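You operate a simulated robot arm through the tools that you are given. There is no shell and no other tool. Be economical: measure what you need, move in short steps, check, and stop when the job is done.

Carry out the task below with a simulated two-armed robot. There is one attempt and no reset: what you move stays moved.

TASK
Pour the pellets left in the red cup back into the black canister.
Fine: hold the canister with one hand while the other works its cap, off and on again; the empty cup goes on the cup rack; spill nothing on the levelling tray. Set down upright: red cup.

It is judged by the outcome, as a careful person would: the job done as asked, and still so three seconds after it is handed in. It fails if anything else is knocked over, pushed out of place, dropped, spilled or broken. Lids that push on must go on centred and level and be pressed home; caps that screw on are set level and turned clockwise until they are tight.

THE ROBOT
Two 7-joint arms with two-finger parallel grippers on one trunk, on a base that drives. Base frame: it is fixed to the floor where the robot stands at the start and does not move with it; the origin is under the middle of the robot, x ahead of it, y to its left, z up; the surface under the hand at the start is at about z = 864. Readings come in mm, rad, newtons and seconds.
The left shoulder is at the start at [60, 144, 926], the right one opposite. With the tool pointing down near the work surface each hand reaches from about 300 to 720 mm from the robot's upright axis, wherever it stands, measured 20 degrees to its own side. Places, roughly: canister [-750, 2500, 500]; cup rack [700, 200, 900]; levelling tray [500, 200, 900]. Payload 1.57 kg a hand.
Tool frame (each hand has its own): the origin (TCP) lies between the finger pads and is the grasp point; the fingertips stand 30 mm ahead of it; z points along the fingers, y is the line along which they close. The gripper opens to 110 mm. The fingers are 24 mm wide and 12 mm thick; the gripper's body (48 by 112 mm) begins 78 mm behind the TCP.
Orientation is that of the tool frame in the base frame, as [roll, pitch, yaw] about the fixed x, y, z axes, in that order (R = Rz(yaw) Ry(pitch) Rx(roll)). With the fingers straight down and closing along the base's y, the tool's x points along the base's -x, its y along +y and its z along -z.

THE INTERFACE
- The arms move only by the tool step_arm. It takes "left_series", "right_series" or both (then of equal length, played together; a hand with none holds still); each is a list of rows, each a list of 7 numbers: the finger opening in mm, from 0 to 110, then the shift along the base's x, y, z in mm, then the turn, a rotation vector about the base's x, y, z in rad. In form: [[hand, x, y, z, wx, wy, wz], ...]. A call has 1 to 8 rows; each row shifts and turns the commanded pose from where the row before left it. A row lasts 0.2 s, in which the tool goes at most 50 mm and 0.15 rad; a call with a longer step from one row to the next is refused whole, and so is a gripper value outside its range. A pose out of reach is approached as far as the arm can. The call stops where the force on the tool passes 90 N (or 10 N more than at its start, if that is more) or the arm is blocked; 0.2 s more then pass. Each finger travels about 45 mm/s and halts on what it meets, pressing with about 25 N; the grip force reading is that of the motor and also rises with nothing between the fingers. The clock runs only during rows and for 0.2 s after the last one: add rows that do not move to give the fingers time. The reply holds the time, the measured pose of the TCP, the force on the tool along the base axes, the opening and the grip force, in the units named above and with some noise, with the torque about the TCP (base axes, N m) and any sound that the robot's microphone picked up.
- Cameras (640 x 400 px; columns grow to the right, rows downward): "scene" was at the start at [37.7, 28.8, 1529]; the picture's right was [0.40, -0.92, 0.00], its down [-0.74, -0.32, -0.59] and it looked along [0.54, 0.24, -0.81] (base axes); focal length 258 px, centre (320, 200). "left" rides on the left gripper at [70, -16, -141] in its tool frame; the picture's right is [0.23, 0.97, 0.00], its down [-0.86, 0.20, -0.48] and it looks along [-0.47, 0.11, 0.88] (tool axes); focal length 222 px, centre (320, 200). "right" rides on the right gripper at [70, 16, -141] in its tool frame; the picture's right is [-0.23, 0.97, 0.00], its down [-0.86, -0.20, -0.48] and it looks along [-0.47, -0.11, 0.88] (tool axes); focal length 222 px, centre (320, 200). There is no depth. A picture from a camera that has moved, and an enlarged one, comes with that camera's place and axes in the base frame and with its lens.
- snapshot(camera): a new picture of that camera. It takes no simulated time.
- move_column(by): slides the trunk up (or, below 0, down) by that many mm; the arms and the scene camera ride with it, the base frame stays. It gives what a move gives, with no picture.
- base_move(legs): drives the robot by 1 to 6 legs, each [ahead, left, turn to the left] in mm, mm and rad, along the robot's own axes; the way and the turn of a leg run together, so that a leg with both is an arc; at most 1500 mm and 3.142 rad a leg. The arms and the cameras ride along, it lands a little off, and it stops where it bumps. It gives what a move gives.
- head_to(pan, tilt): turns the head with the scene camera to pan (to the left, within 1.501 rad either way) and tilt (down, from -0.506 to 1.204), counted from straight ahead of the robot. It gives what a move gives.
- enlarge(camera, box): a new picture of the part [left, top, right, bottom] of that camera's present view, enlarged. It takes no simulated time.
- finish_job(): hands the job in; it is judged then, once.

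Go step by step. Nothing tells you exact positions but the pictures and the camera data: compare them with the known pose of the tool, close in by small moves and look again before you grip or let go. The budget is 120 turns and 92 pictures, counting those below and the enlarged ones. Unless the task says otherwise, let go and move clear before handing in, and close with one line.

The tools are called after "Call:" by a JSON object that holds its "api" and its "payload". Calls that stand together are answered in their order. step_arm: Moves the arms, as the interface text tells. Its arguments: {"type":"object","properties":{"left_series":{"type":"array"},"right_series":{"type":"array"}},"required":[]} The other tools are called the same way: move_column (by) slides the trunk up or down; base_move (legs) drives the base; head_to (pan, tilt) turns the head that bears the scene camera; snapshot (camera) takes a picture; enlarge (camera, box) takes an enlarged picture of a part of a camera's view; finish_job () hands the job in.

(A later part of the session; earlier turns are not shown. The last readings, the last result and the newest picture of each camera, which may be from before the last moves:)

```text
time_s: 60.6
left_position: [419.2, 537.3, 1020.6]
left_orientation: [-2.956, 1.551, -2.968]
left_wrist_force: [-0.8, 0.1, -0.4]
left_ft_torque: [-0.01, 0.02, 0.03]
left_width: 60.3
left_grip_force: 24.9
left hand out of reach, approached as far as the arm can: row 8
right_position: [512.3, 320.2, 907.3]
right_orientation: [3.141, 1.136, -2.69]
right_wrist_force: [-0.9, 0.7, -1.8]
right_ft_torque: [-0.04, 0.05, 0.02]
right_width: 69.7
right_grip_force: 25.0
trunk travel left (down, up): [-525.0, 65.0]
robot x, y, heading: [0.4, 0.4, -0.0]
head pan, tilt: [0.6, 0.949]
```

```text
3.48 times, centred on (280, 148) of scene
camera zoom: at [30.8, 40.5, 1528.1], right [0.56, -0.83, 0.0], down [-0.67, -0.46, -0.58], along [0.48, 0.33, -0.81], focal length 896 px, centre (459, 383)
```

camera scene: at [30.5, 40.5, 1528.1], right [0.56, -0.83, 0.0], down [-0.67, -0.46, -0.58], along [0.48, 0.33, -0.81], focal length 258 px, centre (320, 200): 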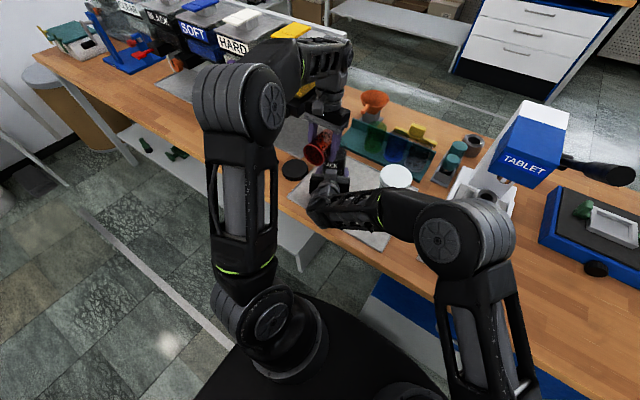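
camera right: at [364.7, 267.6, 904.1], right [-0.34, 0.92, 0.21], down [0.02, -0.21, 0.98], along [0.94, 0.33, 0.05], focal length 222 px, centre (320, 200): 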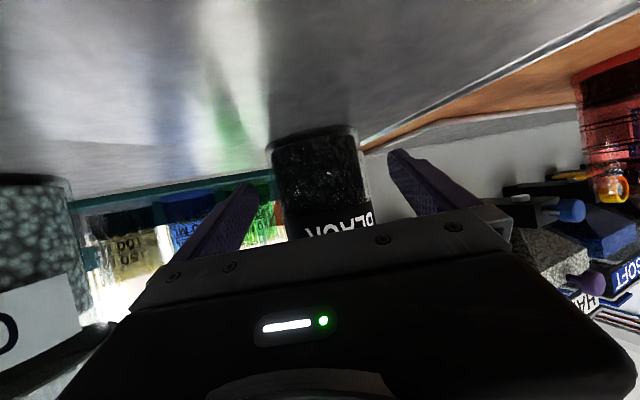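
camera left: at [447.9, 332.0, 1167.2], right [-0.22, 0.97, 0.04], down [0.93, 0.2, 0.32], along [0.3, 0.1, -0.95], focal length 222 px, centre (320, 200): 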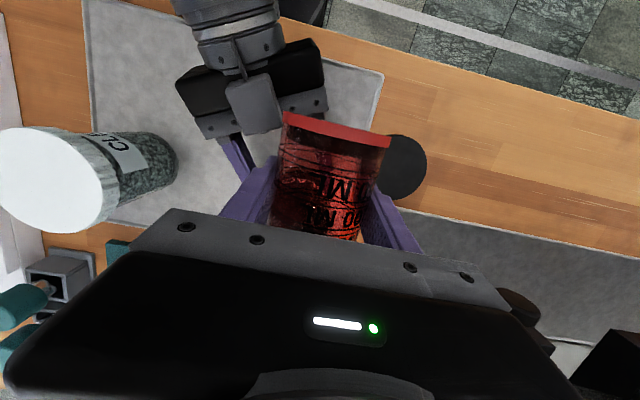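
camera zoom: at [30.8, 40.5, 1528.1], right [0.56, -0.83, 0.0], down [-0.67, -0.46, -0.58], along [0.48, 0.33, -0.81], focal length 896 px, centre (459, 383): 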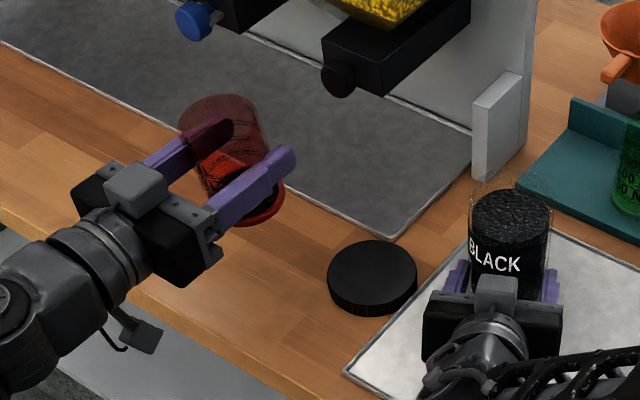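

Call:
{"api": "enlarge", "payload": {"camera": "scene", "box": [235, 110, 280, 160]}}

Call:
{"api": "enlarge", "payload": {"camera": "scene", "box": [280, 130, 400, 250]}}

```text
8.00 times, centred on (258, 135) of scene
camera zoom: at [30.8, 40.5, 1528.1], right [0.56, -0.83, 0.0], down [-0.67, -0.46, -0.58], along [0.48, 0.33, -0.81], focal length 2061 px, centre (820, 720)
```

zoom: 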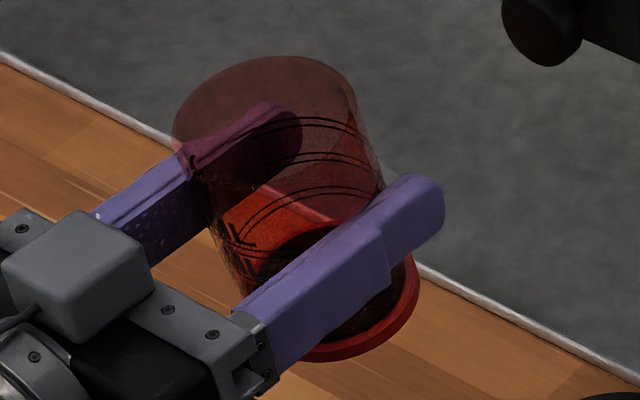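

```text
3.33 times, centred on (340, 190) of scene
camera zoom: at [30.8, 40.5, 1528.1], right [0.56, -0.83, 0.0], down [-0.67, -0.46, -0.58], along [0.48, 0.33, -0.81], focal length 859 px, centre (253, 233)
```

zoom: 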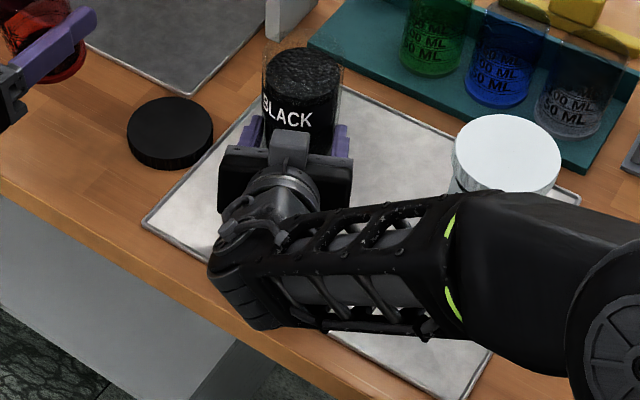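

Some pellets remain at the bottom of the cup; nothing is spilled. I tilt to 60° again, then yaw so the mouth faces right, and bring it to the canister's left side.

Call:
{"api": "step_arm", "payload": {"left_series": [[50, 0, 0, 5, 0, 0.13, 0], [50, 0, 0, 5, 0, 0.13, 0], [50, 0, 0, 5, 0, 0.13, 0], [50, 0, 0, 5, 0, 0.13, 0], [50, 0, 0, 5, 0, 0.13, 0], [50, 0, 0, 5, 0, 0.13, 0], [50, 0, 0, 5, 0, 0.13, 0], [50, 0, 0, 5, 0, 0.13, 0]]}}

Call:
{"api": "step_arm", "payload": {"left_series": [[50, 11, -15, 0, 0, 0, -0.15], [50, 11, -15, 0, 0, 0, -0.15], [50, 11, -15, 0, 0, 0, -0.15], [50, 11, -15, 0, 0, 0, -0.15], [50, 11, -15, 0, 0, 0, -0.15], [50, 11, -15, 0, 0, 0, -0.15], [50, 11, -15, 0, 0, 0, -0.15], [50, 11, -15, 0, 0, 0, -0.15]]}}

Call:
{"api": "snapshot", "payload": {"camera": "left"}}

Call:
{"api": "enlarge", "payload": {"camera": "scene", "box": [250, 90, 390, 178]}}

```text
time_s: 62.4
left_position: [418.8, 536.9, 1061.3]
left_orientation: [-3.137, 0.524, -3.14]
left_wrist_force: [0.1, -0.2, -0.2]
left_ft_torque: [0.0, 0.01, 0.04]
left_width: 60.6
left_grip_force: 25.3
right_position: [512.5, 320.1, 907.8]
right_orientation: [-3.141, 1.136, -2.692]
right_wrist_force: [0.2, -0.1, -1.5]
right_ft_torque: [-0.04, 0.06, 0.01]
right_width: 69.8
right_grip_force: 25.0
trunk travel left (down, up): [-525.0, 65.0]
robot x, y, heading: [-3.2, -0.6, 0.002]
head pan, tilt: [0.6, 0.949]
```

```text
time_s: 64.2
left_position: [498.9, 424.8, 1056.0]
left_orientation: [-3.119, 0.536, 2.006]
left_wrist_force: [-0.4, 0.1, 0.2]
left_ft_torque: [0.02, 0.01, 0.03]
left_width: 60.4
left_grip_force: 25.2
left hand out of reach, approached as far as the arm can: row 8
right_position: [511.4, 322.9, 907.0]
right_orientation: [-3.14, 1.137, -2.688]
right_wrist_force: [-0.7, 1.8, -1.0]
right_ft_torque: [-0.04, 0.02, -0.04]
right_width: 69.7
right_grip_force: 25.1
trunk travel left (down, up): [-525.0, 65.0]
robot x, y, heading: [-1.8, 1.6, 0.003]
head pan, tilt: [0.6, 0.949]
```

```text
23 pictures are left
camera left: at [430.5, 538.5, 1143.8], right [0.81, 0.58, -0.13], down [0.4, -0.36, 0.84], along [0.44, -0.73, -0.52], focal length 222 px, centre (320, 200)
```

left: 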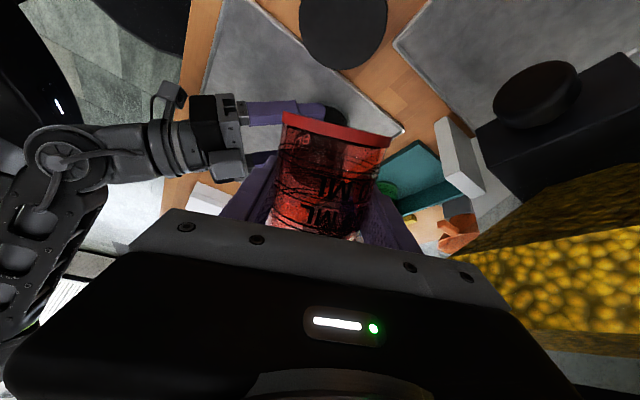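

```text
4.55 times, centred on (320, 134) of scene
camera zoom: at [29.8, 42.7, 1528.1], right [0.56, -0.83, 0.0], down [-0.67, -0.46, -0.58], along [0.48, 0.33, -0.81], focal length 1171 px, centre (320, 500)
```

zoom: 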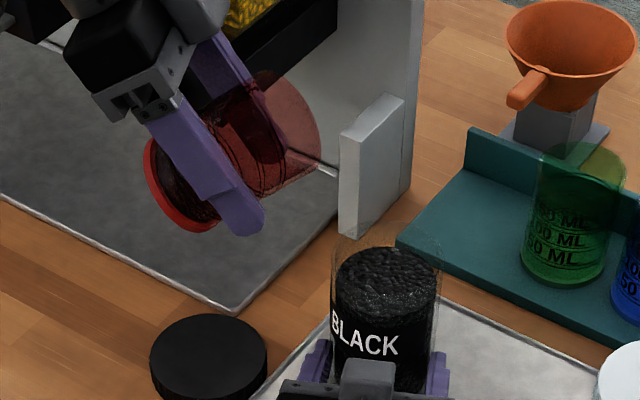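

Mouth faces right now. I bring it to the canister and tilt to 90°.

Call:
{"api": "step_arm", "payload": {"left_series": [[50, 5.5, -17.5, -10, 0.124, 0.0575, 0], [50, 5.5, -17.5, -10, 0.124, 0.0575, 0], [50, 1, -2.5, -1, 0.06, 0.0275, 0], [50, 1, -2.5, 0, 0.06, 0.0275, 0], [50, 1, -2.5, 0, 0.06, 0.0275, 0], [50, 1, -2.5, 0, 0.06, 0.0275, 0]]}}

Call:
{"api": "enlarge", "payload": {"camera": "scene", "box": [270, 100, 390, 175]}}

```text
time_s: 65.6
left_position: [515.2, 376.9, 1036.9]
left_orientation: [-3.123, -0.001, 2.002]
left_wrist_force: [0.1, -0.3, -1.6]
left_ft_torque: [-0.01, -0.01, 0.02]
left_width: 60.6
left_grip_force: 24.5
right_position: [511.2, 319.7, 907.0]
right_orientation: [-3.141, 1.137, -2.69]
right_wrist_force: [-0.9, 0.0, -1.8]
right_ft_torque: [-0.03, 0.05, 0.03]
right_width: 69.7
right_grip_force: 25.1
trunk travel left (down, up): [-525.0, 65.0]
robot x, y, heading: [-1.7, 0.1, -0.0]
head pan, tilt: [0.6, 0.949]
```

```text
5.33 times, centred on (330, 138) of scene
camera zoom: at [30.8, 40.3, 1528.1], right [0.56, -0.83, 0.0], down [-0.67, -0.46, -0.58], along [0.48, 0.33, -0.81], focal length 1374 px, centre (267, 533)
```

zoom: 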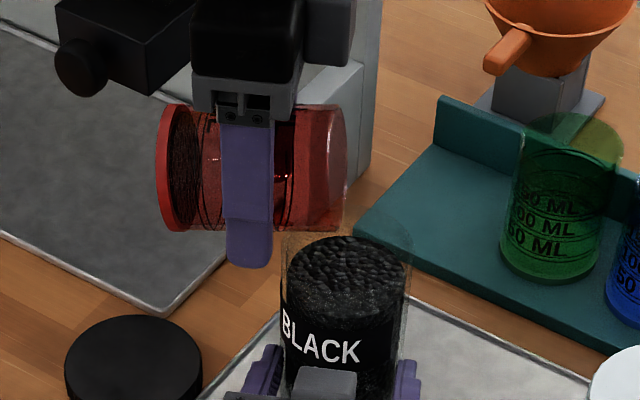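

Clear view: lip over the mouth, a remainder sits at the cup's base. I tilt on past 105° to 120° slowly.

Call:
{"api": "step_arm", "payload": {"left_series": [[50, 1.2, -2.5, 1.2, 0.06, 0.0275, 0], [50, 1.2, -2.5, 1.2, 0.06, 0.0275, 0], [50, 1.2, -2.5, 1.5, 0.06, 0.0275, 0], [50, 1.2, -2.5, 1.5, 0.06, 0.0275, 0], [50, 0, 0, 0, 0, 0, 0]]}}

Call:
{"api": "step_arm", "payload": {"left_series": [[50, 1.5, -3.2, 1.5, 0.06, 0.0275, 0], [50, 1.5, -3.2, 1.5, 0.06, 0.0275, 0], [50, 1.5, -3.2, 1.5, 0.06, 0.0275, 0], [50, 1.5, -3.2, 1.5, 0.06, 0.0275, 0], [50, 0, 0, 0, 0, 0, 0]]}}

Call:
{"api": "enlarge", "payload": {"camera": "scene", "box": [270, 100, 390, 175]}}

```text
time_s: 66.8
left_position: [519.0, 367.0, 1042.2]
left_orientation: [-3.121, -0.265, 2.003]
left_wrist_force: [-0.3, -0.3, -1.3]
left_ft_torque: [0.0, -0.03, 0.0]
left_width: 60.4
left_grip_force: 24.9
right_position: [512.0, 320.6, 906.5]
right_orientation: [3.141, 1.136, -2.692]
right_wrist_force: [-0.6, -0.4, -1.5]
right_ft_torque: [-0.04, 0.02, 0.03]
right_width: 70.0
right_grip_force: 24.7
trunk travel left (down, up): [-525.0, 65.0]
robot x, y, heading: [2.0, -3.3, 0.007]
head pan, tilt: [0.6, 0.949]
```

```text
time_s: 68.0
left_position: [524.2, 355.3, 1046.1]
left_orientation: [-3.126, -0.462, 2.003]
left_wrist_force: [0.1, 0.3, -1.1]
left_ft_torque: [-0.02, -0.03, 0.01]
left_width: 60.9
left_grip_force: 25.0
left hand out of reach, approached as far as the arm can: row 4
right_position: [512.2, 320.4, 907.0]
right_orientation: [-3.141, 1.138, -2.692]
right_wrist_force: [1.0, 0.7, -1.6]
right_ft_torque: [-0.03, 0.05, 0.04]
right_width: 69.8
right_grip_force: 25.4
trunk travel left (down, up): [-525.0, 65.0]
robot x, y, heading: [-0.8, -2.4, -0.005]
head pan, tilt: [0.6, 0.949]
```

```text
5.33 times, centred on (330, 138) of scene
camera zoom: at [30.7, 40.3, 1528.1], right [0.56, -0.83, 0.0], down [-0.67, -0.46, -0.58], along [0.48, 0.33, -0.81], focal length 1374 px, centre (267, 533)
```

zoom: 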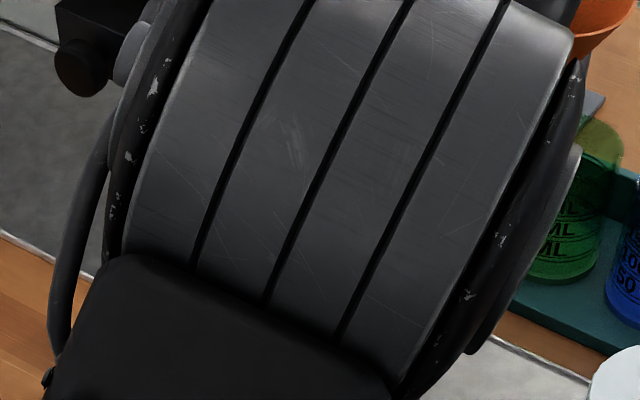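

The elbow hides the head view; the tilt is 116°. I check with the left camera.

Call:
{"api": "enlarge", "payload": {"camera": "left", "box": [220, 60, 460, 250]}}

```text
2.11 times, centred on (340, 155) of left
camera zoom: at [511.8, 349.6, 1205.8], right [0.8, 0.6, 0.09], down [0.6, -0.8, 0.04], along [0.09, 0.02, -1.0], focal length 468 px, centre (278, 295)
```

zoom: 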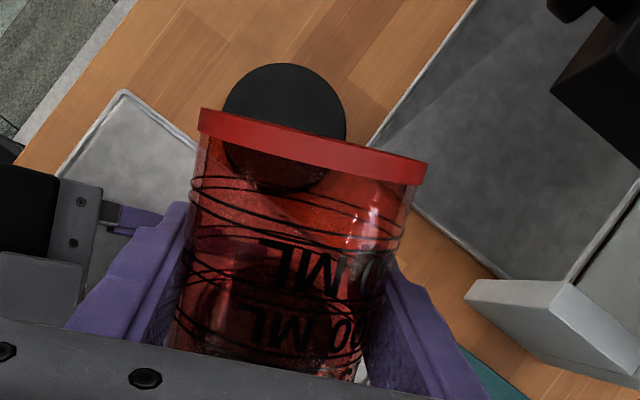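

It looks empty. I tilt back to 90° along the same path and check the base from the head camera.

Call:
{"api": "step_arm", "payload": {"left_series": [[50, 0, 0, 0, 0, 0, 0], [50, 0, 0, 0, 0, 0, 0], [50, -2, 4.5, -2, -0.08, -0.037, 0], [50, -2, 4.5, -2, -0.1, -0.046, 0], [50, -2, 4.5, -2, -0.1, -0.046, 0], [50, -2, 4.5, -2, -0.1, -0.046, 0], [50, -2, 4.5, -2, -0.05, -0.023, 0]]}}

Call:
{"api": "enlarge", "payload": {"camera": "scene", "box": [270, 100, 390, 175]}}

```text
time_s: 69.6
left_position: [514.3, 377.8, 1037.3]
left_orientation: [-3.125, 0.013, 2.001]
left_wrist_force: [-1.0, -0.4, -1.2]
left_ft_torque: [-0.02, -0.04, 0.03]
left_width: 60.6
left_grip_force: 25.0
right_position: [511.5, 321.3, 906.4]
right_orientation: [-3.141, 1.137, -2.691]
right_wrist_force: [-0.1, 0.0, -1.5]
right_ft_torque: [0.01, 0.05, 0.02]
right_width: 69.6
right_grip_force: 25.4
trunk travel left (down, up): [-525.0, 65.0]
robot x, y, heading: [-1.2, -0.5, -0.002]
head pan, tilt: [0.6, 0.949]
```

```text
5.33 times, centred on (330, 138) of scene
camera zoom: at [30.5, 40.7, 1528.1], right [0.56, -0.83, 0.0], down [-0.67, -0.46, -0.58], along [0.48, 0.33, -0.81], focal length 1374 px, centre (267, 533)
```

zoom: 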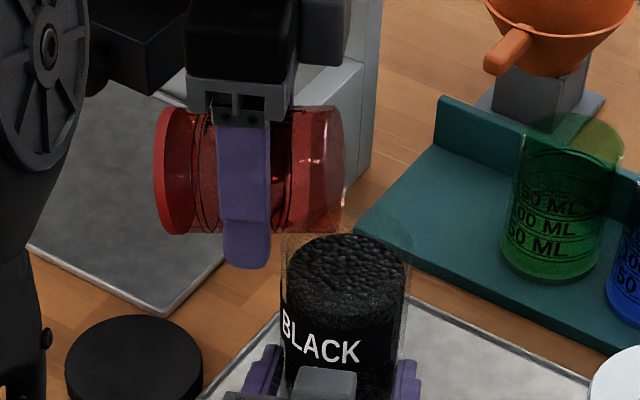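

The cup is empty now. I back away, unwind the yaw and bring the cup upright over its old spot on the bench, where I'll set it down for the capping.

Call:
{"api": "step_arm", "payload": {"left_series": [[50, -3.5, 12, 5, -0.12, -0.056, 0], [50, -3.5, 12, 5, -0.12, -0.056, 0], [50, -3.5, 12, 5, -0.12, -0.056, 0], [50, -3.5, 12, 5, -0.12, -0.056, 0], [50, -10, 14, 0, 0, 0, 0.142], [50, -10, 14, 0, 0, 0, 0.142], [50, -10, 14, 0, 0, 0, 0.142], [50, -10, 14, 0, 0, 0, 0.142]]}}

Call:
{"api": "step_arm", "payload": {"left_series": [[50, -10, 14, 0, 0, 0, 0.142], [50, -10, 14, 0, 0, 0, 0.142], [50, -10, 14, 0, 0, 0, 0.142], [50, -10, 14, 0, 0, 0, 0.142], [50, 0, 0, -5, 0, -0.13, 0], [50, 0, 0, -5, 0, -0.13, 0], [50, 0, 0, -5, 0, -0.13, 0], [50, 0, 0, -5, 0, -0.13, 0]]}}

```text
time_s: 71.4
left_position: [460.9, 477.1, 1050.2]
left_orientation: [-3.127, 0.542, 2.573]
left_wrist_force: [0.4, -0.1, -0.4]
left_ft_torque: [0.03, 0.02, 0.0]
left_width: 60.8
left_grip_force: 24.6
left hand out of reach, approached as far as the arm can: row 4
right_position: [511.2, 320.7, 907.1]
right_orientation: [3.141, 1.138, -2.689]
right_wrist_force: [0.2, 0.8, -1.1]
right_ft_torque: [-0.01, 0.07, 0.01]
right_width: 69.9
right_grip_force: 25.3
trunk travel left (down, up): [-525.0, 65.0]
robot x, y, heading: [-1.2, -1.4, -0.002]
head pan, tilt: [0.6, 0.949]
```

```text
time_s: 73.2
left_position: [421.4, 532.0, 1031.0]
left_orientation: [-3.129, 1.061, 3.14]
left_wrist_force: [0.6, -0.2, -0.8]
left_ft_torque: [0.0, 0.02, -0.02]
left_width: 60.4
left_grip_force: 25.6
right_position: [512.9, 321.0, 906.8]
right_orientation: [3.141, 1.137, -2.69]
right_wrist_force: [0.4, 0.0, -1.9]
right_ft_torque: [-0.01, 0.07, 0.02]
right_width: 69.8
right_grip_force: 25.0
trunk travel left (down, up): [-525.0, 65.0]
robot x, y, heading: [0.7, 1.4, 0.001]
head pan, tilt: [0.6, 0.949]
```

Call:
{"api": "step_arm", "payload": {"left_series": [[50, -1, 2, -15, 0, -0.127, 0], [50, -1, 2, -15, 0, -0.127, 0], [50, -1, 2, -15, 0, -0.127, 0], [50, 0, 0, -15, 0, -0.127, 0], [50, 0, 0, 0, 0, 0, 0]]}}

Call:
{"api": "enlarge", "payload": {"camera": "scene", "box": [210, 105, 330, 180]}}

Call:
{"api": "snapshot", "payload": {"camera": "left"}}

```text
time_s: 74.4
left_position: [419.3, 538.2, 970.4]
left_orientation: [1.664, 1.567, 1.65]
left_wrist_force: [-0.4, 0.3, -1.2]
left_ft_torque: [0.0, -0.01, 0.03]
left_width: 60.7
left_grip_force: 25.2
right_position: [512.5, 320.5, 906.7]
right_orientation: [3.14, 1.136, -2.691]
right_wrist_force: [0.6, 0.2, -2.3]
right_ft_torque: [-0.03, 0.09, -0.02]
right_width: 70.2
right_grip_force: 25.1
trunk travel left (down, up): [-525.0, 65.0]
robot x, y, heading: [-0.9, 1.4, -0.004]
head pan, tilt: [0.6, 0.949]
```

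```text
5.33 times, centred on (270, 142) of scene
camera zoom: at [31.2, 40.0, 1528.1], right [0.56, -0.83, 0.0], down [-0.67, -0.46, -0.58], along [0.48, 0.33, -0.81], focal length 1374 px, centre (587, 507)
```

zoom: 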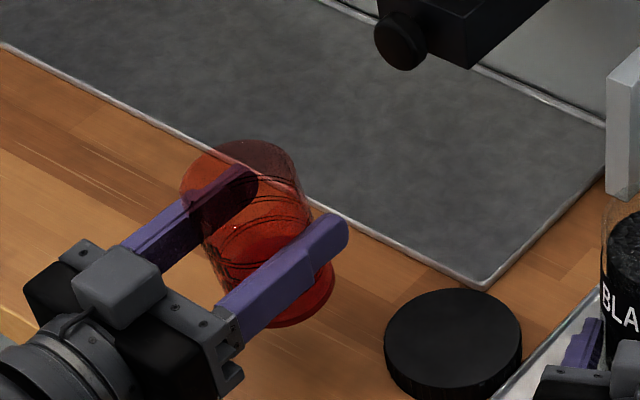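

```text
16 pictures are left
camera left: at [277.0, 524.0, 900.8], right [0.02, 0.97, -0.22], down [-0.47, 0.2, 0.86], along [0.88, 0.09, 0.47], focal length 222 px, centre (320, 200)
```

left: 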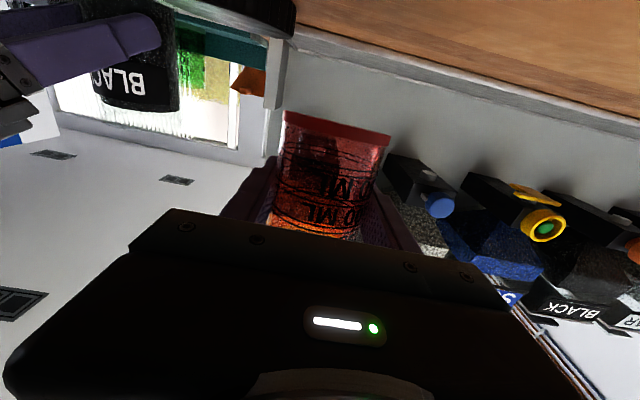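

Cup is empty and upright. I lower it toward the bench.

Call:
{"api": "step_arm", "payload": {"left_series": [[50, 0, 0, -20, 0, 0, 0], [50, 0, 0, -18, 0, 0, 0], [50, 0, 0, -6, 0, 0, 0], [50, 0, 0, -4, 0, 0, 0]]}}

Call:
{"api": "step_arm", "payload": {"left_series": [[50, 0, 0, -2, 0, 0, 0], [50, 0, 0, -2, 0, 0, 0], [50, 0, 0, -1, 0, 0, 0]]}}

```text
time_s: 75.4
left_position: [417.0, 537.1, 921.1]
left_orientation: [2.004, 1.568, 1.986]
left_wrist_force: [1.1, -0.2, -0.5]
left_ft_torque: [-0.01, -0.02, -0.02]
left_width: 60.6
left_grip_force: 25.0
right_position: [512.9, 322.1, 906.2]
right_orientation: [-3.142, 1.138, -2.69]
right_wrist_force: [0.1, 0.4, -1.3]
right_ft_torque: [-0.01, 0.05, 0.0]
right_width: 69.9
right_grip_force: 25.0
trunk travel left (down, up): [-525.0, 65.0]
robot x, y, heading: [-0.4, -0.2, -0.001]
head pan, tilt: [0.6, 0.949]
```

```text
time_s: 76.2
left_position: [417.7, 538.2, 916.2]
left_orientation: [2.129, 1.568, 2.113]
left_wrist_force: [-0.3, -0.7, -0.2]
left_ft_torque: [0.0, -0.02, -0.01]
left_width: 60.6
left_grip_force: 25.2
right_position: [512.5, 321.0, 907.3]
right_orientation: [-3.14, 1.137, -2.693]
right_wrist_force: [-1.1, 0.3, -1.5]
right_ft_torque: [-0.03, 0.09, 0.0]
right_width: 69.7
right_grip_force: 25.0
trunk travel left (down, up): [-525.0, 65.0]
robot x, y, heading: [0.9, -0.3, -0.005]
head pan, tilt: [0.6, 0.949]
```

Call:
{"api": "step_arm", "payload": {"left_series": [[50, 0, 0, -2, 0, 0, 0], [50, 0, 0, -1.5, 0, 0, 0], [50, 0, 0, -1.5, 0, 0, 0]]}}

Call:
{"api": "step_arm", "payload": {"left_series": [[50, 0, 0, -1, 0, 0, 0], [50, 0, 0, -1, 0, 0, 0], [50, 0, 0, -1, 0, 0, 0]]}}

```text
time_s: 77.0
left_position: [417.4, 539.5, 913.6]
left_orientation: [1.249, 1.568, 1.232]
left_wrist_force: [-0.7, -0.7, 8.5]
left_ft_torque: [-0.06, 0.32, 0.02]
left_width: 60.4
left_grip_force: 24.5
right_position: [511.7, 320.3, 906.8]
right_orientation: [3.141, 1.138, -2.691]
right_wrist_force: [-0.6, 0.1, -1.4]
right_ft_torque: [-0.03, 0.05, -0.01]
right_width: 69.7
right_grip_force: 24.8
trunk travel left (down, up): [-525.0, 65.0]
robot x, y, heading: [0.4, -1.3, 0.001]
head pan, tilt: [0.6, 0.949]
```

```text
time_s: 77.8
left_position: [416.9, 538.9, 905.6]
left_orientation: [-3.014, 1.566, -3.033]
left_wrist_force: [0.8, 0.0, 0.7]
left_ft_torque: [-0.01, 0.06, -0.04]
left_width: 60.6
left_grip_force: 16.1
right_position: [512.1, 319.7, 906.1]
right_orientation: [3.141, 1.136, -2.69]
right_wrist_force: [-0.2, 0.2, -0.7]
right_ft_torque: [-0.03, 0.08, -0.03]
right_width: 69.7
right_grip_force: 25.1
trunk travel left (down, up): [-525.0, 65.0]
robot x, y, heading: [-1.8, -1.0, -0.001]
head pan, tilt: [0.6, 0.949]
```

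The cup is down and seems to have levelled. I open the fingers slowly and look.

Call:
{"api": "step_arm", "payload": {"left_series": [[66, 0, 0, 0, 0, 0, 0], [75, 0, 0, 0, 0, 0, 0], [88, 0, 0, 0, 0, 0, 0], [88, 0, 0, 0, 0, 0, 0]]}}

Call:
{"api": "enlarge", "payload": {"camera": "scene", "box": [210, 115, 330, 190]}}

```text
time_s: 78.8
left_position: [417.0, 539.4, 908.3]
left_orientation: [2.16, 1.566, 2.143]
left_wrist_force: [-1.0, 0.7, -1.0]
left_ft_torque: [0.02, -0.02, 0.02]
left_width: 88.0
left_grip_force: 0.1
right_position: [512.1, 320.7, 906.3]
right_orientation: [-3.14, 1.135, -2.692]
right_wrist_force: [-0.3, 0.0, -1.7]
right_ft_torque: [-0.03, 0.04, 0.01]
right_width: 69.4
right_grip_force: 24.9
trunk travel left (down, up): [-525.0, 65.0]
robot x, y, heading: [-1.3, -0.3, -0.005]
head pan, tilt: [0.6, 0.949]
```

```text
5.33 times, centred on (270, 152) of scene
camera zoom: at [30.5, 40.6, 1528.1], right [0.56, -0.83, 0.0], down [-0.67, -0.46, -0.58], along [0.48, 0.33, -0.81], focal length 1374 px, centre (587, 453)
```

zoom: 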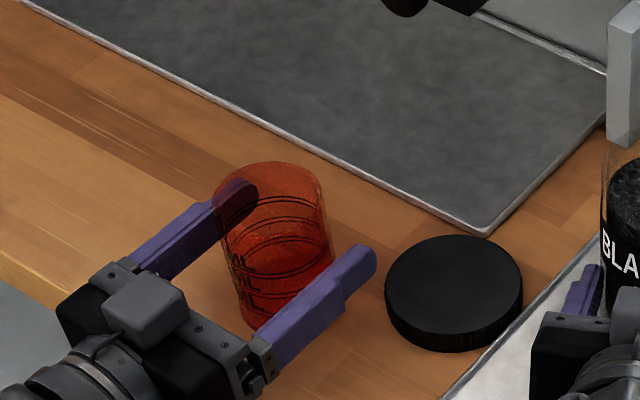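

The cup stands upright and empty at [417, 539]. I rise off it, turn the hand down and move over the cap.

Call:
{"api": "step_arm", "payload": {"left_series": [[88, 0, 0, 30, 0, 0, 0], [88, 0, 0, 40, 0, 0, 0], [88, 0, 0, 40, 0, 0, 0], [88, 0, 0, 35, 0, 0.1, 0], [110, 0, 0, 0, 0, 0.15, 0], [110, 0, 0, 0, 0, 0.15, 0], [110, 0, 0, 0, 0, 0.15, 0], [110, 0, 0, 0, 0, 0.15, 0]]}}

Call:
{"api": "step_arm", "payload": {"left_series": [[110, 8, -13, 0, 0, 0.15, 0], [110, 8, -13, 0, 0, 0.15, 0], [110, 8, -13, 0, 0, 0.15, 0], [110, 8, -13, 0, 0, 0.15, 0], [110, 8, -13, 0, 0, 0.15, 0], [110, 8, -13, 0, 0, 0.12, 0], [110, 8, -13, 0, 0, 0, 0.15], [110, 3, -4, 0, 0, 0, 0.15]]}}

Call:
{"api": "step_arm", "payload": {"left_series": [[110, 0, 0, 0, 0, 0, 0.15], [110, 0, 0, 0, 0, 0, 0.15], [110, 0, 0, 0, 0, 0, 0.15], [110, 0, 0, 0, 0, 0, 0.15], [110, 0, 0, 0, 0, 0, 0.15], [110, 0, 0, 0, 0, 0, 0.15], [110, 0, 0, 0, 0, 0, 0.1]]}}

Call:
{"api": "snapshot", "payload": {"camera": "left"}}

```text
time_s: 80.6
left_position: [419.4, 540.4, 1052.4]
left_orientation: [-3.131, 0.871, 3.136]
left_wrist_force: [-0.2, -0.2, 0.4]
left_ft_torque: [-0.02, 0.02, 0.04]
left_width: 109.9
left_grip_force: 0.1
right_position: [512.9, 320.4, 906.3]
right_orientation: [-3.141, 1.137, -2.69]
right_wrist_force: [-0.4, 0.9, -2.3]
right_ft_torque: [-0.04, 0.03, 0.05]
right_width: 70.0
right_grip_force: 25.0
trunk travel left (down, up): [-525.0, 65.0]
robot x, y, heading: [-2.2, -0.0, 0.001]
head pan, tilt: [0.6, 0.949]
```

```text
time_s: 82.4
left_position: [477.2, 443.6, 1052.2]
left_orientation: [-3.127, -0.001, -2.84]
left_wrist_force: [0.0, -0.5, 0.3]
left_ft_torque: [0.04, 0.04, 0.0]
left_width: 109.8
left_grip_force: 0.1
right_position: [512.3, 320.5, 906.3]
right_orientation: [3.141, 1.136, -2.692]
right_wrist_force: [1.1, 0.4, -2.0]
right_ft_torque: [0.0, 0.02, -0.01]
right_width: 69.7
right_grip_force: 24.9
trunk travel left (down, up): [-525.0, 65.0]
robot x, y, heading: [-0.0, 1.5, -0.0]
head pan, tilt: [0.6, 0.949]
```

```text
time_s: 84.0
left_position: [476.8, 445.9, 1052.1]
left_orientation: [-3.125, 0.001, -1.843]
left_wrist_force: [0.5, 0.7, 0.5]
left_ft_torque: [-0.01, -0.01, 0.01]
left_width: 109.9
left_grip_force: 0.0
right_position: [512.5, 320.9, 907.4]
right_orientation: [-3.14, 1.136, -2.693]
right_wrist_force: [-0.2, 0.2, -2.4]
right_ft_torque: [-0.01, 0.06, 0.02]
right_width: 69.9
right_grip_force: 25.6
trunk travel left (down, up): [-525.0, 65.0]
robot x, y, heading: [0.3, -0.4, 0.0]
head pan, tilt: [0.6, 0.949]
```

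```text
14 pictures are left
camera left: at [471.4, 373.8, 1196.1], right [-1.0, 0.04, -0.02], down [0.03, 0.88, 0.48], along [0.03, 0.47, -0.88], focal length 222 px, centre (320, 200)
```

left: 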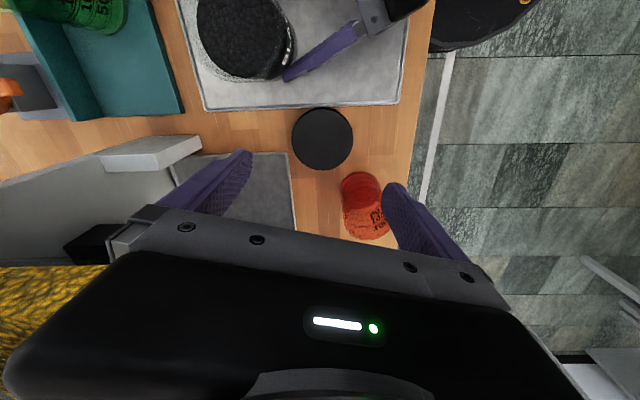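

The cap is under the hand. I level the hand by 1°, descend around the cap and grip it.

Call:
{"api": "step_arm", "payload": {"left_series": [[110, -1, 0, -35, 0.0044, 0.0159, 0], [110, 0, 0, -40, 0, 0, 0], [110, 0, 0, -40, 0, 0, 0], [110, 0, 0, -35, 0, 0, 0], [110, 0, 0, -10, 0, 0, 0]]}}

Call:
{"api": "step_arm", "payload": {"left_series": [[60, 0, 0, 0, 0, 0, 0], [60, 0, 0, 0, 0, 0, 0], [60, 0, 0, 0, 0, 0, 0], [60, 0, 0, 0, 0, 0, 0], [60, 0, 0, 5, 0, 0, 0]]}}

```text
time_s: 85.2
left_position: [476.7, 445.3, 892.5]
left_orientation: [-3.14, 0.0, -1.845]
left_wrist_force: [0.2, 0.3, -0.4]
left_ft_torque: [-0.01, 0.02, 0.01]
left_width: 110.1
left_grip_force: 0.1
right_position: [513.0, 321.6, 906.9]
right_orientation: [3.139, 1.137, -2.692]
right_wrist_force: [0.0, 0.0, -2.2]
right_ft_torque: [0.0, 0.05, -0.02]
right_width: 69.9
right_grip_force: 25.2
trunk travel left (down, up): [-525.0, 65.0]
robot x, y, heading: [-0.4, -0.7, 0.002]
head pan, tilt: [0.6, 0.949]
```

```text
time_s: 86.4
left_position: [476.7, 445.5, 897.9]
left_orientation: [-3.14, 0.001, -1.845]
left_wrist_force: [-0.3, -0.4, -0.5]
left_ft_torque: [-0.01, 0.01, 0.01]
left_width: 85.2
left_grip_force: 24.9
right_position: [512.1, 320.3, 907.1]
right_orientation: [3.141, 1.134, -2.691]
right_wrist_force: [-0.8, -0.4, -0.9]
right_ft_torque: [0.03, 0.03, -0.02]
right_width: 69.8
right_grip_force: 25.0
trunk travel left (down, up): [-525.0, 65.0]
robot x, y, heading: [1.0, -0.9, 0.007]
head pan, tilt: [0.6, 0.949]
```

Cap gripped level. I lift it and bring it above the canister mouth.

Call:
{"api": "step_arm", "payload": {"left_series": [[60, 0, 0, 40, 0, 0, 0], [60, 0, 0, 40, 0, 0, 0], [60, 0, 0, 40, 0, 0, 0], [60, 0, 0, 40, 0, 0, 0], [60, 20, -37, 0, 0, 0, 0], [60, 20, -37, 0, 0, 0, 0], [60, 20, -37, 0, 0, 0, 0], [60, 0, 0, -25, 0, 0, 0]]}}

Call:
{"api": "enlarge", "payload": {"camera": "scene", "box": [280, 95, 400, 170]}}

```text
time_s: 88.2
left_position: [537.8, 333.9, 1031.8]
left_orientation: [3.142, 0.0, -1.844]
left_wrist_force: [0.4, -0.5, -0.4]
left_ft_torque: [-0.02, -0.02, -0.01]
left_width: 85.2
left_grip_force: 24.7
right_position: [511.7, 320.9, 906.6]
right_orientation: [-3.141, 1.135, -2.692]
right_wrist_force: [0.8, 0.0, -1.1]
right_ft_torque: [-0.03, 0.05, -0.04]
right_width: 69.7
right_grip_force: 24.8
trunk travel left (down, up): [-525.0, 65.0]
robot x, y, heading: [-0.5, -0.5, 0.004]
head pan, tilt: [0.6, 0.949]
```

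```text
5.33 times, centred on (340, 132) of scene
camera zoom: at [30.6, 41.0, 1528.1], right [0.57, -0.82, 0.0], down [-0.67, -0.46, -0.58], along [0.48, 0.33, -0.81], focal length 1374 px, centre (213, 560)
```

zoom: 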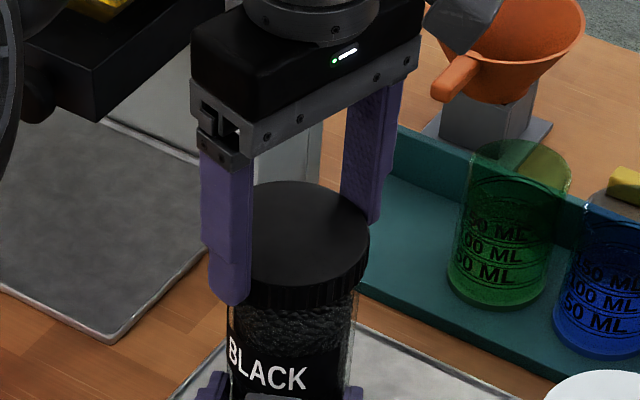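

Cap and canister line up. I lower toward contact, slowly at the end.

Call:
{"api": "step_arm", "payload": {"left_series": [[60, -1, 0, -12, 0, 0, 0], [60, 0, 0, -10, 0, 0, 0], [60, 0, 0, -2, 0, 0, 0]]}}

Call:
{"api": "step_arm", "payload": {"left_series": [[60, 0, 0, -1.5, 0, 0, 0], [60, 0, 0, -1.5, 0, 0, 0]]}}

```text
time_s: 89.0
left_position: [535.6, 333.0, 1010.2]
left_orientation: [-3.14, 0.002, -1.846]
left_wrist_force: [-0.1, -0.7, 21.2]
left_ft_torque: [-0.48, -0.35, 0.0]
left_width: 85.2
left_grip_force: 24.4
right_position: [510.3, 319.9, 903.6]
right_orientation: [-3.141, 1.13, -2.691]
right_wrist_force: [1.2, -1.4, -19.5]
right_ft_torque: [0.08, 0.76, -0.1]
right_width: 70.0
right_grip_force: 24.8
trunk travel left (down, up): [-525.0, 65.0]
robot x, y, heading: [1.0, 0.5, -0.002]
head pan, tilt: [0.6, 0.949]
```

```text
time_s: 89.6
left_position: [534.8, 333.6, 1006.4]
left_orientation: [-3.141, 0.002, -1.845]
left_wrist_force: [5.4, 3.0, 18.2]
left_ft_torque: [-0.46, -0.47, 0.07]
left_width: 85.0
left_grip_force: 25.1
right_position: [511.5, 321.9, 906.7]
right_orientation: [-3.14, 1.136, -2.691]
right_wrist_force: [-4.4, -3.3, -19.6]
right_ft_torque: [0.5, 0.5, -0.13]
right_width: 70.0
right_grip_force: 25.2
trunk travel left (down, up): [-525.0, 65.0]
robot x, y, heading: [-1.6, 1.4, -0.002]
head pan, tilt: [0.6, 0.949]
```

Light contact (about 20 N). I start turning clockwise with only a small feed.

Call:
{"api": "step_arm", "payload": {"left_series": [[60, 0, 0, 0, 0, 0, -0.1], [60, 0, 0, -0.3, 0, 0, -0.15], [60, 0, 0, -0.3, 0, 0, -0.15], [60, 0, 0, -0.4, 0, 0, -0.15], [60, 0, 0, -0.4, 0, 0, -0.15], [60, 0, 0, -0.4, 0, 0, -0.15]]}}

```text
time_s: 91.0
left_position: [534.5, 333.1, 1005.9]
left_orientation: [3.141, -0.001, -2.697]
left_wrist_force: [0.3, -0.8, -0.3]
left_ft_torque: [-0.02, 0.01, 0.0]
left_width: 85.0
left_grip_force: 25.0
right_position: [511.5, 320.4, 908.5]
right_orientation: [3.141, 1.139, -2.695]
right_wrist_force: [1.4, 1.2, 2.2]
right_ft_torque: [0.0, 0.05, 0.01]
right_width: 69.9
right_grip_force: 24.9
trunk travel left (down, up): [-525.0, 65.0]
robot x, y, heading: [-1.4, -1.8, -0.001]
head pan, tilt: [0.6, 0.949]
```

It dropped into the thread with no force left. I go on clockwise with a feed matching the thread.

Call:
{"api": "step_arm", "payload": {"left_series": [[60, 0, 0, -0.4, 0, 0, -0.15], [60, 0, 0, -0.4, 0, 0, -0.15], [60, 0, 0, -0.3, 0, 0, -0.15], [60, 0, 0, -0.3, 0, 0, -0.15], [60, 0, 0, -0.3, 0, 0, -0.15], [60, 0, 0, -0.3, 0, 0, -0.15], [60, 0, 0, -0.3, 0, 0, -0.15], [60, 0, 0, -0.3, 0, 0, -0.15]]}}

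```text
time_s: 92.8
left_position: [535.9, 333.4, 1003.3]
left_orientation: [3.136, 0.0, 2.388]
left_wrist_force: [8.0, 12.1, 2.5]
left_ft_torque: [0.42, -0.3, 0.22]
left_width: 84.7
left_grip_force: 25.1
right_position: [512.1, 320.6, 907.5]
right_orientation: [-3.14, 1.136, -2.694]
right_wrist_force: [-2.7, -10.9, 12.3]
right_ft_torque: [0.64, -0.52, -0.35]
right_width: 69.7
right_grip_force: 24.7
trunk travel left (down, up): [-525.0, 65.0]
robot x, y, heading: [0.2, 1.9, -0.001]
head pan, tilt: [0.6, 0.949]
```

Call:
{"api": "step_arm", "payload": {"left_series": [[60, 0, 0, -0.5, 0, 0, -0.15], [60, 0, 0, -0.5, 0, 0, -0.15], [60, 0, 0, -0.5, 0, 0, -0.12], [110, 0, 0, 0, 0, 0, 0], [110, 0, 0, 0, 0, 0, 0], [110, 0, 0, 0, 0, 0, 0], [110, 0, 0, 0, 0, 0, 0.15], [110, 0, 0, 0, 0, 0, 0.15]]}}

Call:
{"api": "step_arm", "payload": {"left_series": [[110, 0, 0, 0, 0, 0, 0.15], [110, 0, 0, 0, 0, 0, 0.15], [110, 0, 0, 0, 0, 0, 0.15], [110, 0, 0, 0, 0, 0, 0.15], [110, 0, 0, 0, 0, 0, 0.15], [110, 0, 0, 0, 0, 0, 0.15], [110, 0, 0, 0, 0, 0, 0.15], [110, 0, 0, 0, 0, 0, 0.15]]}}

Call:
{"api": "step_arm", "payload": {"left_series": [[110, 0, 0, 0, 0, 0, 0.15], [110, 0, 0, 0, 0, 0, 0.15], [110, 0, 0, 0, 0, 0, 0.15], [110, 0, 0, 0, 0, 0, 0.15], [110, 0, 0, 0, 0, 0, 0.15], [110, 0, 0, 0, 0, 0, 0.15]]}}

Call:
{"api": "snapshot", "payload": {"camera": "left"}}

Call:
{"api": "enlarge", "payload": {"camera": "scene", "box": [280, 105, 400, 180]}}

```text
time_s: 94.6
left_position: [534.8, 333.4, 1000.4]
left_orientation: [3.141, -0.002, 2.271]
left_wrist_force: [-0.3, -0.2, -0.3]
left_ft_torque: [0.0, 0.01, 0.02]
left_width: 110.0
left_grip_force: 0.1
right_position: [510.6, 322.8, 907.8]
right_orientation: [3.14, 1.136, -2.692]
right_wrist_force: [-2.5, 2.0, 8.3]
right_ft_torque: [0.0, 0.22, 0.0]
right_width: 69.8
right_grip_force: 24.7
trunk travel left (down, up): [-525.0, 65.0]
robot x, y, heading: [0.6, 1.5, 0.002]
head pan, tilt: [0.6, 0.949]
```

```text
time_s: 96.4
left_position: [535.7, 333.1, 1000.6]
left_orientation: [3.141, 0.0, -2.813]
left_wrist_force: [0.0, 1.1, 0.2]
left_ft_torque: [-0.04, 0.03, -0.02]
left_width: 110.1
left_grip_force: 0.1
right_position: [511.6, 320.2, 908.4]
right_orientation: [3.141, 1.135, -2.691]
right_wrist_force: [-1.9, 0.8, 5.4]
right_ft_torque: [-0.02, 0.16, -0.02]
right_width: 70.3
right_grip_force: 25.1
trunk travel left (down, up): [-525.0, 65.0]
robot x, y, heading: [0.8, 4.8, 0.001]
head pan, tilt: [0.6, 0.949]
```

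```text
time_s: 97.8
left_position: [535.2, 332.5, 1000.2]
left_orientation: [3.141, 0.0, -1.914]
left_wrist_force: [1.4, -0.6, 0.5]
left_ft_torque: [0.02, 0.0, -0.01]
left_width: 109.9
left_grip_force: 0.0
right_position: [512.0, 322.3, 908.1]
right_orientation: [3.14, 1.136, -2.691]
right_wrist_force: [-0.2, -0.2, 4.6]
right_ft_torque: [-0.04, 0.1, 0.01]
right_width: 70.0
right_grip_force: 24.9
trunk travel left (down, up): [-525.0, 65.0]
robot x, y, heading: [3.2, -0.3, 0.002]
head pan, tilt: [0.6, 0.949]
```

```text
12 pictures are left
camera left: at [526.4, 261.4, 1143.0], right [-0.99, 0.11, 0.0], down [0.1, 0.87, 0.48], along [0.05, 0.48, -0.88], focal length 222 px, centre (320, 200)
```

left: 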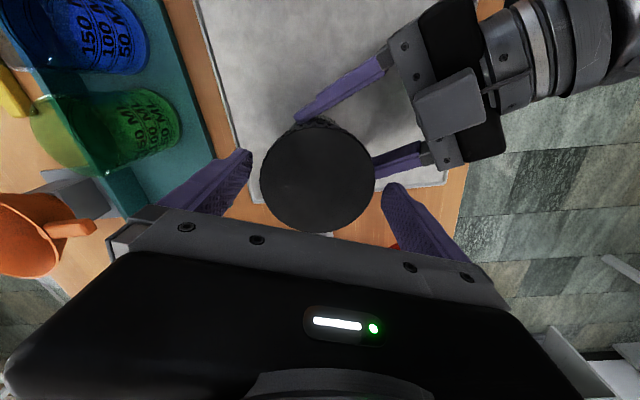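

```text
5.33 times, centred on (340, 142) of scene
camera zoom: at [30.0, 40.2, 1528.1], right [0.56, -0.83, 0.0], down [-0.67, -0.46, -0.58], along [0.48, 0.33, -0.81], focal length 1374 px, centre (213, 507)
```

zoom: 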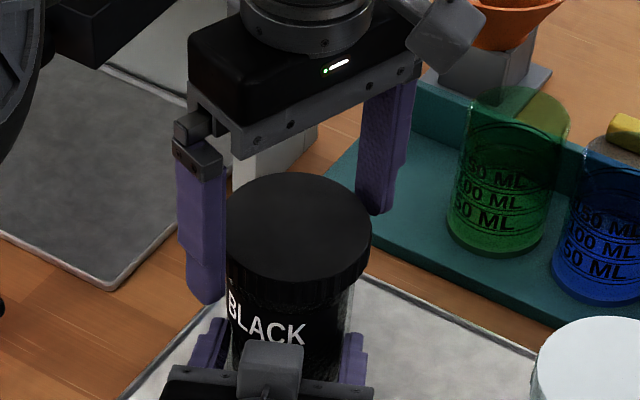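

The cap sits level and partly down. I take a second grip, slightly lower, and turn clockwise again.

Call:
{"api": "step_arm", "payload": {"left_series": [[110, 0, -1, -4, 0, 0, 0], [60, 0, 0, 0, 0, 0, 0], [60, 0, 0, 0, 0, 0, 0], [60, 0, 0, 0, 0, 0, 0], [60, 0, 0, -0.2, 0, 0, -0.15], [60, 0, 0, -0.2, 0, 0, -0.15], [60, 0, 0, -0.2, 0, 0, -0.15], [60, 0, 0, -0.2, 0, 0, -0.15]]}}

Call:
{"api": "step_arm", "payload": {"left_series": [[60, 0, 0, -0.2, 0, 0, -0.15], [60, 0, 0, -0.2, 0, 0, -0.15], [60, 0, 0, -0.2, 0, 0, -0.15], [60, 0, 0, -0.2, 0, 0, -0.15], [60, 0, 0, -0.2, 0, 0, -0.15], [60, 0, 0, -0.2, 0, 0, -0.15]]}}

```text
time_s: 99.6
left_position: [534.7, 331.5, 995.3]
left_orientation: [-3.14, 0.0, -2.518]
left_wrist_force: [0.2, 0.5, 4.4]
left_ft_torque: [0.93, 0.52, 0.06]
left_width: 85.2
left_grip_force: 24.5
right_position: [511.2, 321.1, 905.7]
right_orientation: [-3.141, 1.136, -2.692]
right_wrist_force: [-2.6, 1.6, 1.1]
right_ft_torque: [-0.85, -0.28, -0.03]
right_width: 70.2
right_grip_force: 25.1
trunk travel left (down, up): [-525.0, 65.0]
robot x, y, heading: [-2.8, -0.1, -0.0]
head pan, tilt: [0.6, 0.949]
```

```text
time_s: 101.0
left_position: [534.9, 333.0, 993.9]
left_orientation: [3.14, 0.001, 2.868]
left_wrist_force: [1.6, 9.0, 4.6]
left_ft_torque: [1.07, -0.09, 0.06]
left_width: 85.6
left_grip_force: 24.7
right_position: [511.8, 319.4, 906.8]
right_orientation: [-3.141, 1.137, -2.695]
right_wrist_force: [-2.1, -9.9, 1.3]
right_ft_torque: [-0.18, 0.11, -0.26]
right_width: 70.0
right_grip_force: 24.8
trunk travel left (down, up): [-525.0, 65.0]
robot x, y, heading: [2.1, 2.6, 0.003]
head pan, tilt: [0.6, 0.949]
```

Call:
{"api": "step_arm", "payload": {"left_series": [[60, 0, 0, -0.2, 0, 0, -0.15], [60, 0, 0, -0.2, 0, 0, -0.15], [60, 0, 0, -0.2, 0, 0, -0.15], [60, 0, 0, -0.2, 0, 0, -0.15], [60, 0, 0, -0.2, 0, 0, -0.15], [60, 0, 0, -0.2, 0, 0, -0.15]]}}

```text
time_s: 102.4
left_position: [534.3, 333.0, 994.4]
left_orientation: [3.138, -0.001, 1.966]
left_wrist_force: [10.8, 17.6, 12.7]
left_ft_torque: [0.7, -0.62, 0.04]
left_width: 85.1
left_grip_force: 25.2
right_position: [511.9, 320.0, 906.6]
right_orientation: [3.141, 1.135, -2.693]
right_wrist_force: [-7.4, -18.5, -3.0]
right_ft_torque: [0.44, -0.06, -0.34]
right_width: 69.8
right_grip_force: 24.8
trunk travel left (down, up): [-525.0, 65.0]
robot x, y, heading: [0.0, 0.6, 0.001]
head pan, tilt: [0.6, 0.949]
```

No tightening torque yet, so another bite is needed. I release, swing back and regrip.

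Call:
{"api": "step_arm", "payload": {"left_series": [[110, 0, 0, 0, 0, 0, 0], [110, 0, 0, 0, 0, 0, 0], [110, 0, 0, 0, 0, 0, 0.1], [110, 0, 0, 0, 0, 0, 0.15], [110, 0, 0, 0, 0, 0, 0.15], [110, 0, 0, 0, 0, 0, 0.15], [110, 0, 0, 0, 0, 0, 0.15], [110, 0, 0, 0, 0, 0, 0.15]]}}

Call:
{"api": "step_arm", "payload": {"left_series": [[110, 0, 0, 0, 0, 0, 0.15], [110, 0, 0, 0, 0, 0, 0.15], [110, 0, 0, 0, 0, 0, 0.15], [110, 0, 0, 0, 0, 0, 0.15], [110, 0, 0, 0, 0, 0, 0.15], [110, 0, 0, 0, 0, 0, 0.15], [110, 0, 0, 0, 0, 0, 0.15], [110, 0, 0, 0, 0, 0, 0.15]]}}

Call:
{"api": "enlarge", "payload": {"camera": "scene", "box": [280, 105, 400, 180]}}

```text
time_s: 104.2
left_position: [534.5, 331.8, 992.7]
left_orientation: [3.141, 0.001, 2.822]
left_wrist_force: [0.1, -1.1, 0.5]
left_ft_torque: [0.02, -0.01, -0.03]
left_width: 110.1
left_grip_force: 0.1
right_position: [513.7, 320.8, 906.9]
right_orientation: [3.14, 1.136, -2.691]
right_wrist_force: [-0.5, 0.4, -1.7]
right_ft_torque: [0.02, 0.03, 0.01]
right_width: 70.1
right_grip_force: 24.5
trunk travel left (down, up): [-525.0, 65.0]
robot x, y, heading: [1.6, 3.1, 0.001]
head pan, tilt: [0.6, 0.949]
```

```text
time_s: 106.0
left_position: [535.0, 332.1, 992.7]
left_orientation: [-3.141, 0.0, -2.263]
left_wrist_force: [0.2, 0.1, -1.0]
left_ft_torque: [-0.01, 0.02, 0.0]
left_width: 110.1
left_grip_force: 0.1
right_position: [512.6, 321.2, 906.7]
right_orientation: [3.141, 1.138, -2.691]
right_wrist_force: [-0.2, -0.3, -1.6]
right_ft_torque: [-0.03, 0.05, 0.0]
right_width: 69.5
right_grip_force: 24.8
trunk travel left (down, up): [-525.0, 65.0]
robot x, y, heading: [-0.4, -1.4, 0.004]
head pan, tilt: [0.6, 0.949]
```

```text
5.33 times, centred on (340, 142) of scene
camera zoom: at [30.6, 40.5, 1528.1], right [0.56, -0.83, 0.0], down [-0.67, -0.46, -0.58], along [0.48, 0.33, -0.81], focal length 1374 px, centre (213, 507)
```

zoom: 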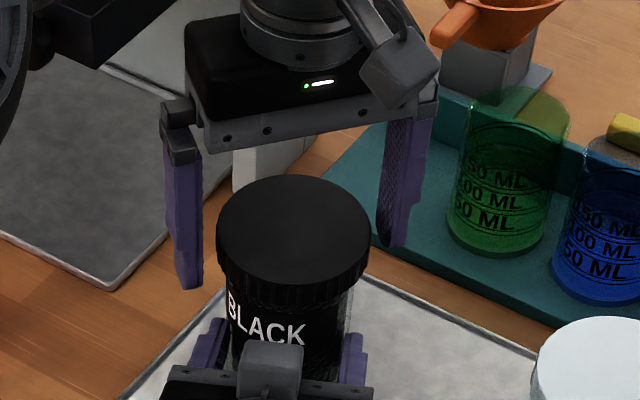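

The lid is still about 4 mm above its original level. I take another bite.

Call:
{"api": "step_arm", "payload": {"left_series": [[110, 0, 0, -2, 0, 0, 0], [60, 0, 0, 0, 0, 0, 0], [60, 0, 0, 0, 0, 0, 0], [60, 0, 0, 0, 0, 0, 0], [60, 0, 0, -0.2, 0, 0, -0.15], [60, 0, 0, -0.2, 0, 0, -0.15], [60, 0, 0, -0.2, 0, 0, -0.15], [60, 0, 0, -0.2, 0, 0, -0.15]]}}

Call:
{"api": "step_arm", "payload": {"left_series": [[60, 0, 0, -0.2, 0, 0, -0.15], [60, 0, 0, -0.2, 0, 0, -0.15], [60, 0, 0, -0.2, 0, 0, -0.15], [60, 0, 0, -0.2, 0, 0, -0.15], [60, 0, 0, -0.2, 0, 0, -0.15]]}}

Call:
{"api": "step_arm", "payload": {"left_series": [[60, 0, 0, -0.2, 0, 0, -0.15], [60, 0, 0, -0.2, 0, 0, -0.15], [60, 0, 0, -0.2, 0, 0, -0.15], [60, 0, 0, -0.2, 0, 0, -0.15], [60, 0, 0, -0.2, 0, 0, -0.15]]}}

```text
time_s: 107.8
left_position: [533.6, 332.6, 990.5]
left_orientation: [-3.14, 0.003, -2.865]
left_wrist_force: [4.4, 1.2, -0.5]
left_ft_torque: [1.14, 0.2, 0.03]
left_width: 85.8
left_grip_force: 24.7
right_position: [512.2, 320.7, 907.1]
right_orientation: [-3.14, 1.137, -2.69]
right_wrist_force: [-2.6, -1.6, -0.4]
right_ft_torque: [-1.04, -0.48, -0.07]
right_width: 70.2
right_grip_force: 24.7
trunk travel left (down, up): [-525.0, 65.0]
robot x, y, heading: [0.2, -0.8, 0.001]
head pan, tilt: [0.6, 0.949]
```

```text
time_s: 109.0
left_position: [535.4, 333.1, 989.7]
left_orientation: [3.14, 0.001, 2.67]
left_wrist_force: [4.0, 9.0, 6.3]
left_ft_torque: [0.48, -0.21, 1.26]
left_width: 85.7
left_grip_force: 25.0
right_position: [513.1, 318.8, 906.3]
right_orientation: [3.14, 1.135, -2.698]
right_wrist_force: [-5.2, -11.2, -2.0]
right_ft_torque: [0.19, 0.13, -1.35]
right_width: 72.4
right_grip_force: 25.1
trunk travel left (down, up): [-525.0, 65.0]
robot x, y, heading: [-3.3, 2.2, 0.003]
head pan, tilt: [0.6, 0.949]
```

```text
time_s: 110.2
left_position: [536.3, 331.1, 990.3]
left_orientation: [3.136, 0.001, 1.918]
left_wrist_force: [16.8, 12.9, 16.3]
left_ft_torque: [0.53, -0.87, 1.01]
left_width: 85.1
left_grip_force: 24.9
right_position: [510.4, 322.2, 906.5]
right_orientation: [3.139, 1.136, -2.69]
right_wrist_force: [-16.2, -15.8, -7.7]
right_ft_torque: [0.11, -0.2, -1.29]
right_width: 67.8
right_grip_force: 25.0
trunk travel left (down, up): [-525.0, 65.0]
robot x, y, heading: [0.1, 0.3, -0.001]
head pan, tilt: [0.6, 0.949]
```

A tightening torque above 1 N·m appeared and the grip slipped, so the cap is tight. I release the left hand, rise and inspect.

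Call:
{"api": "step_arm", "payload": {"left_series": [[110, 0, 0, 0, 0, 0, 0], [110, 0, 0, 0, 0, 0, 0], [110, 0, 0, 0, 0, 0, 0], [110, 0, 0, 40, 0, 0, 0], [110, 0, 0, 40, 0, 0, 0.15], [110, -25, 30, 0, 0, 0, 0.15], [110, -25, 40, 0, 0, 0, 0.15], [110, -25, 40, 0, 0, 0, 0.15]]}}

Call:
{"api": "enlarge", "payload": {"camera": "scene", "box": [280, 105, 400, 180]}}

```text
time_s: 112.0
left_position: [459.9, 440.1, 1068.2]
left_orientation: [3.141, 0.0, 2.522]
left_wrist_force: [-0.1, -0.3, 0.1]
left_ft_torque: [0.0, -0.03, -0.02]
left_width: 110.0
left_grip_force: 0.1
right_position: [511.9, 320.4, 906.8]
right_orientation: [-3.141, 1.135, -2.69]
right_wrist_force: [-0.9, 0.5, -1.8]
right_ft_torque: [-0.04, 0.06, 0.01]
right_width: 62.1
right_grip_force: 25.4
trunk travel left (down, up): [-525.0, 65.0]
robot x, y, heading: [-0.3, 1.0, 0.001]
head pan, tilt: [0.6, 0.949]
```

```text
5.33 times, centred on (340, 142) of scene
camera zoom: at [30.1, 41.2, 1528.1], right [0.56, -0.83, 0.0], down [-0.67, -0.46, -0.58], along [0.48, 0.33, -0.81], focal length 1374 px, centre (213, 507)
```

zoom: 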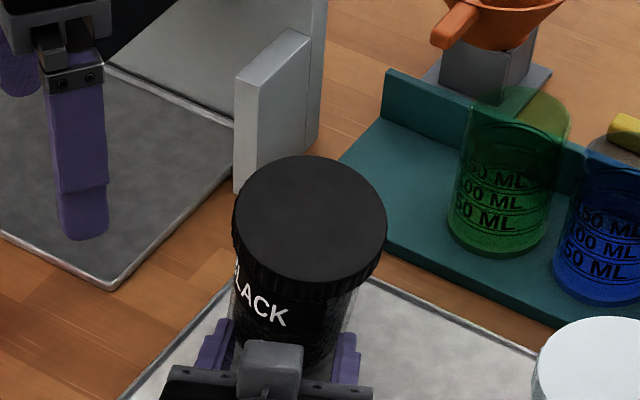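

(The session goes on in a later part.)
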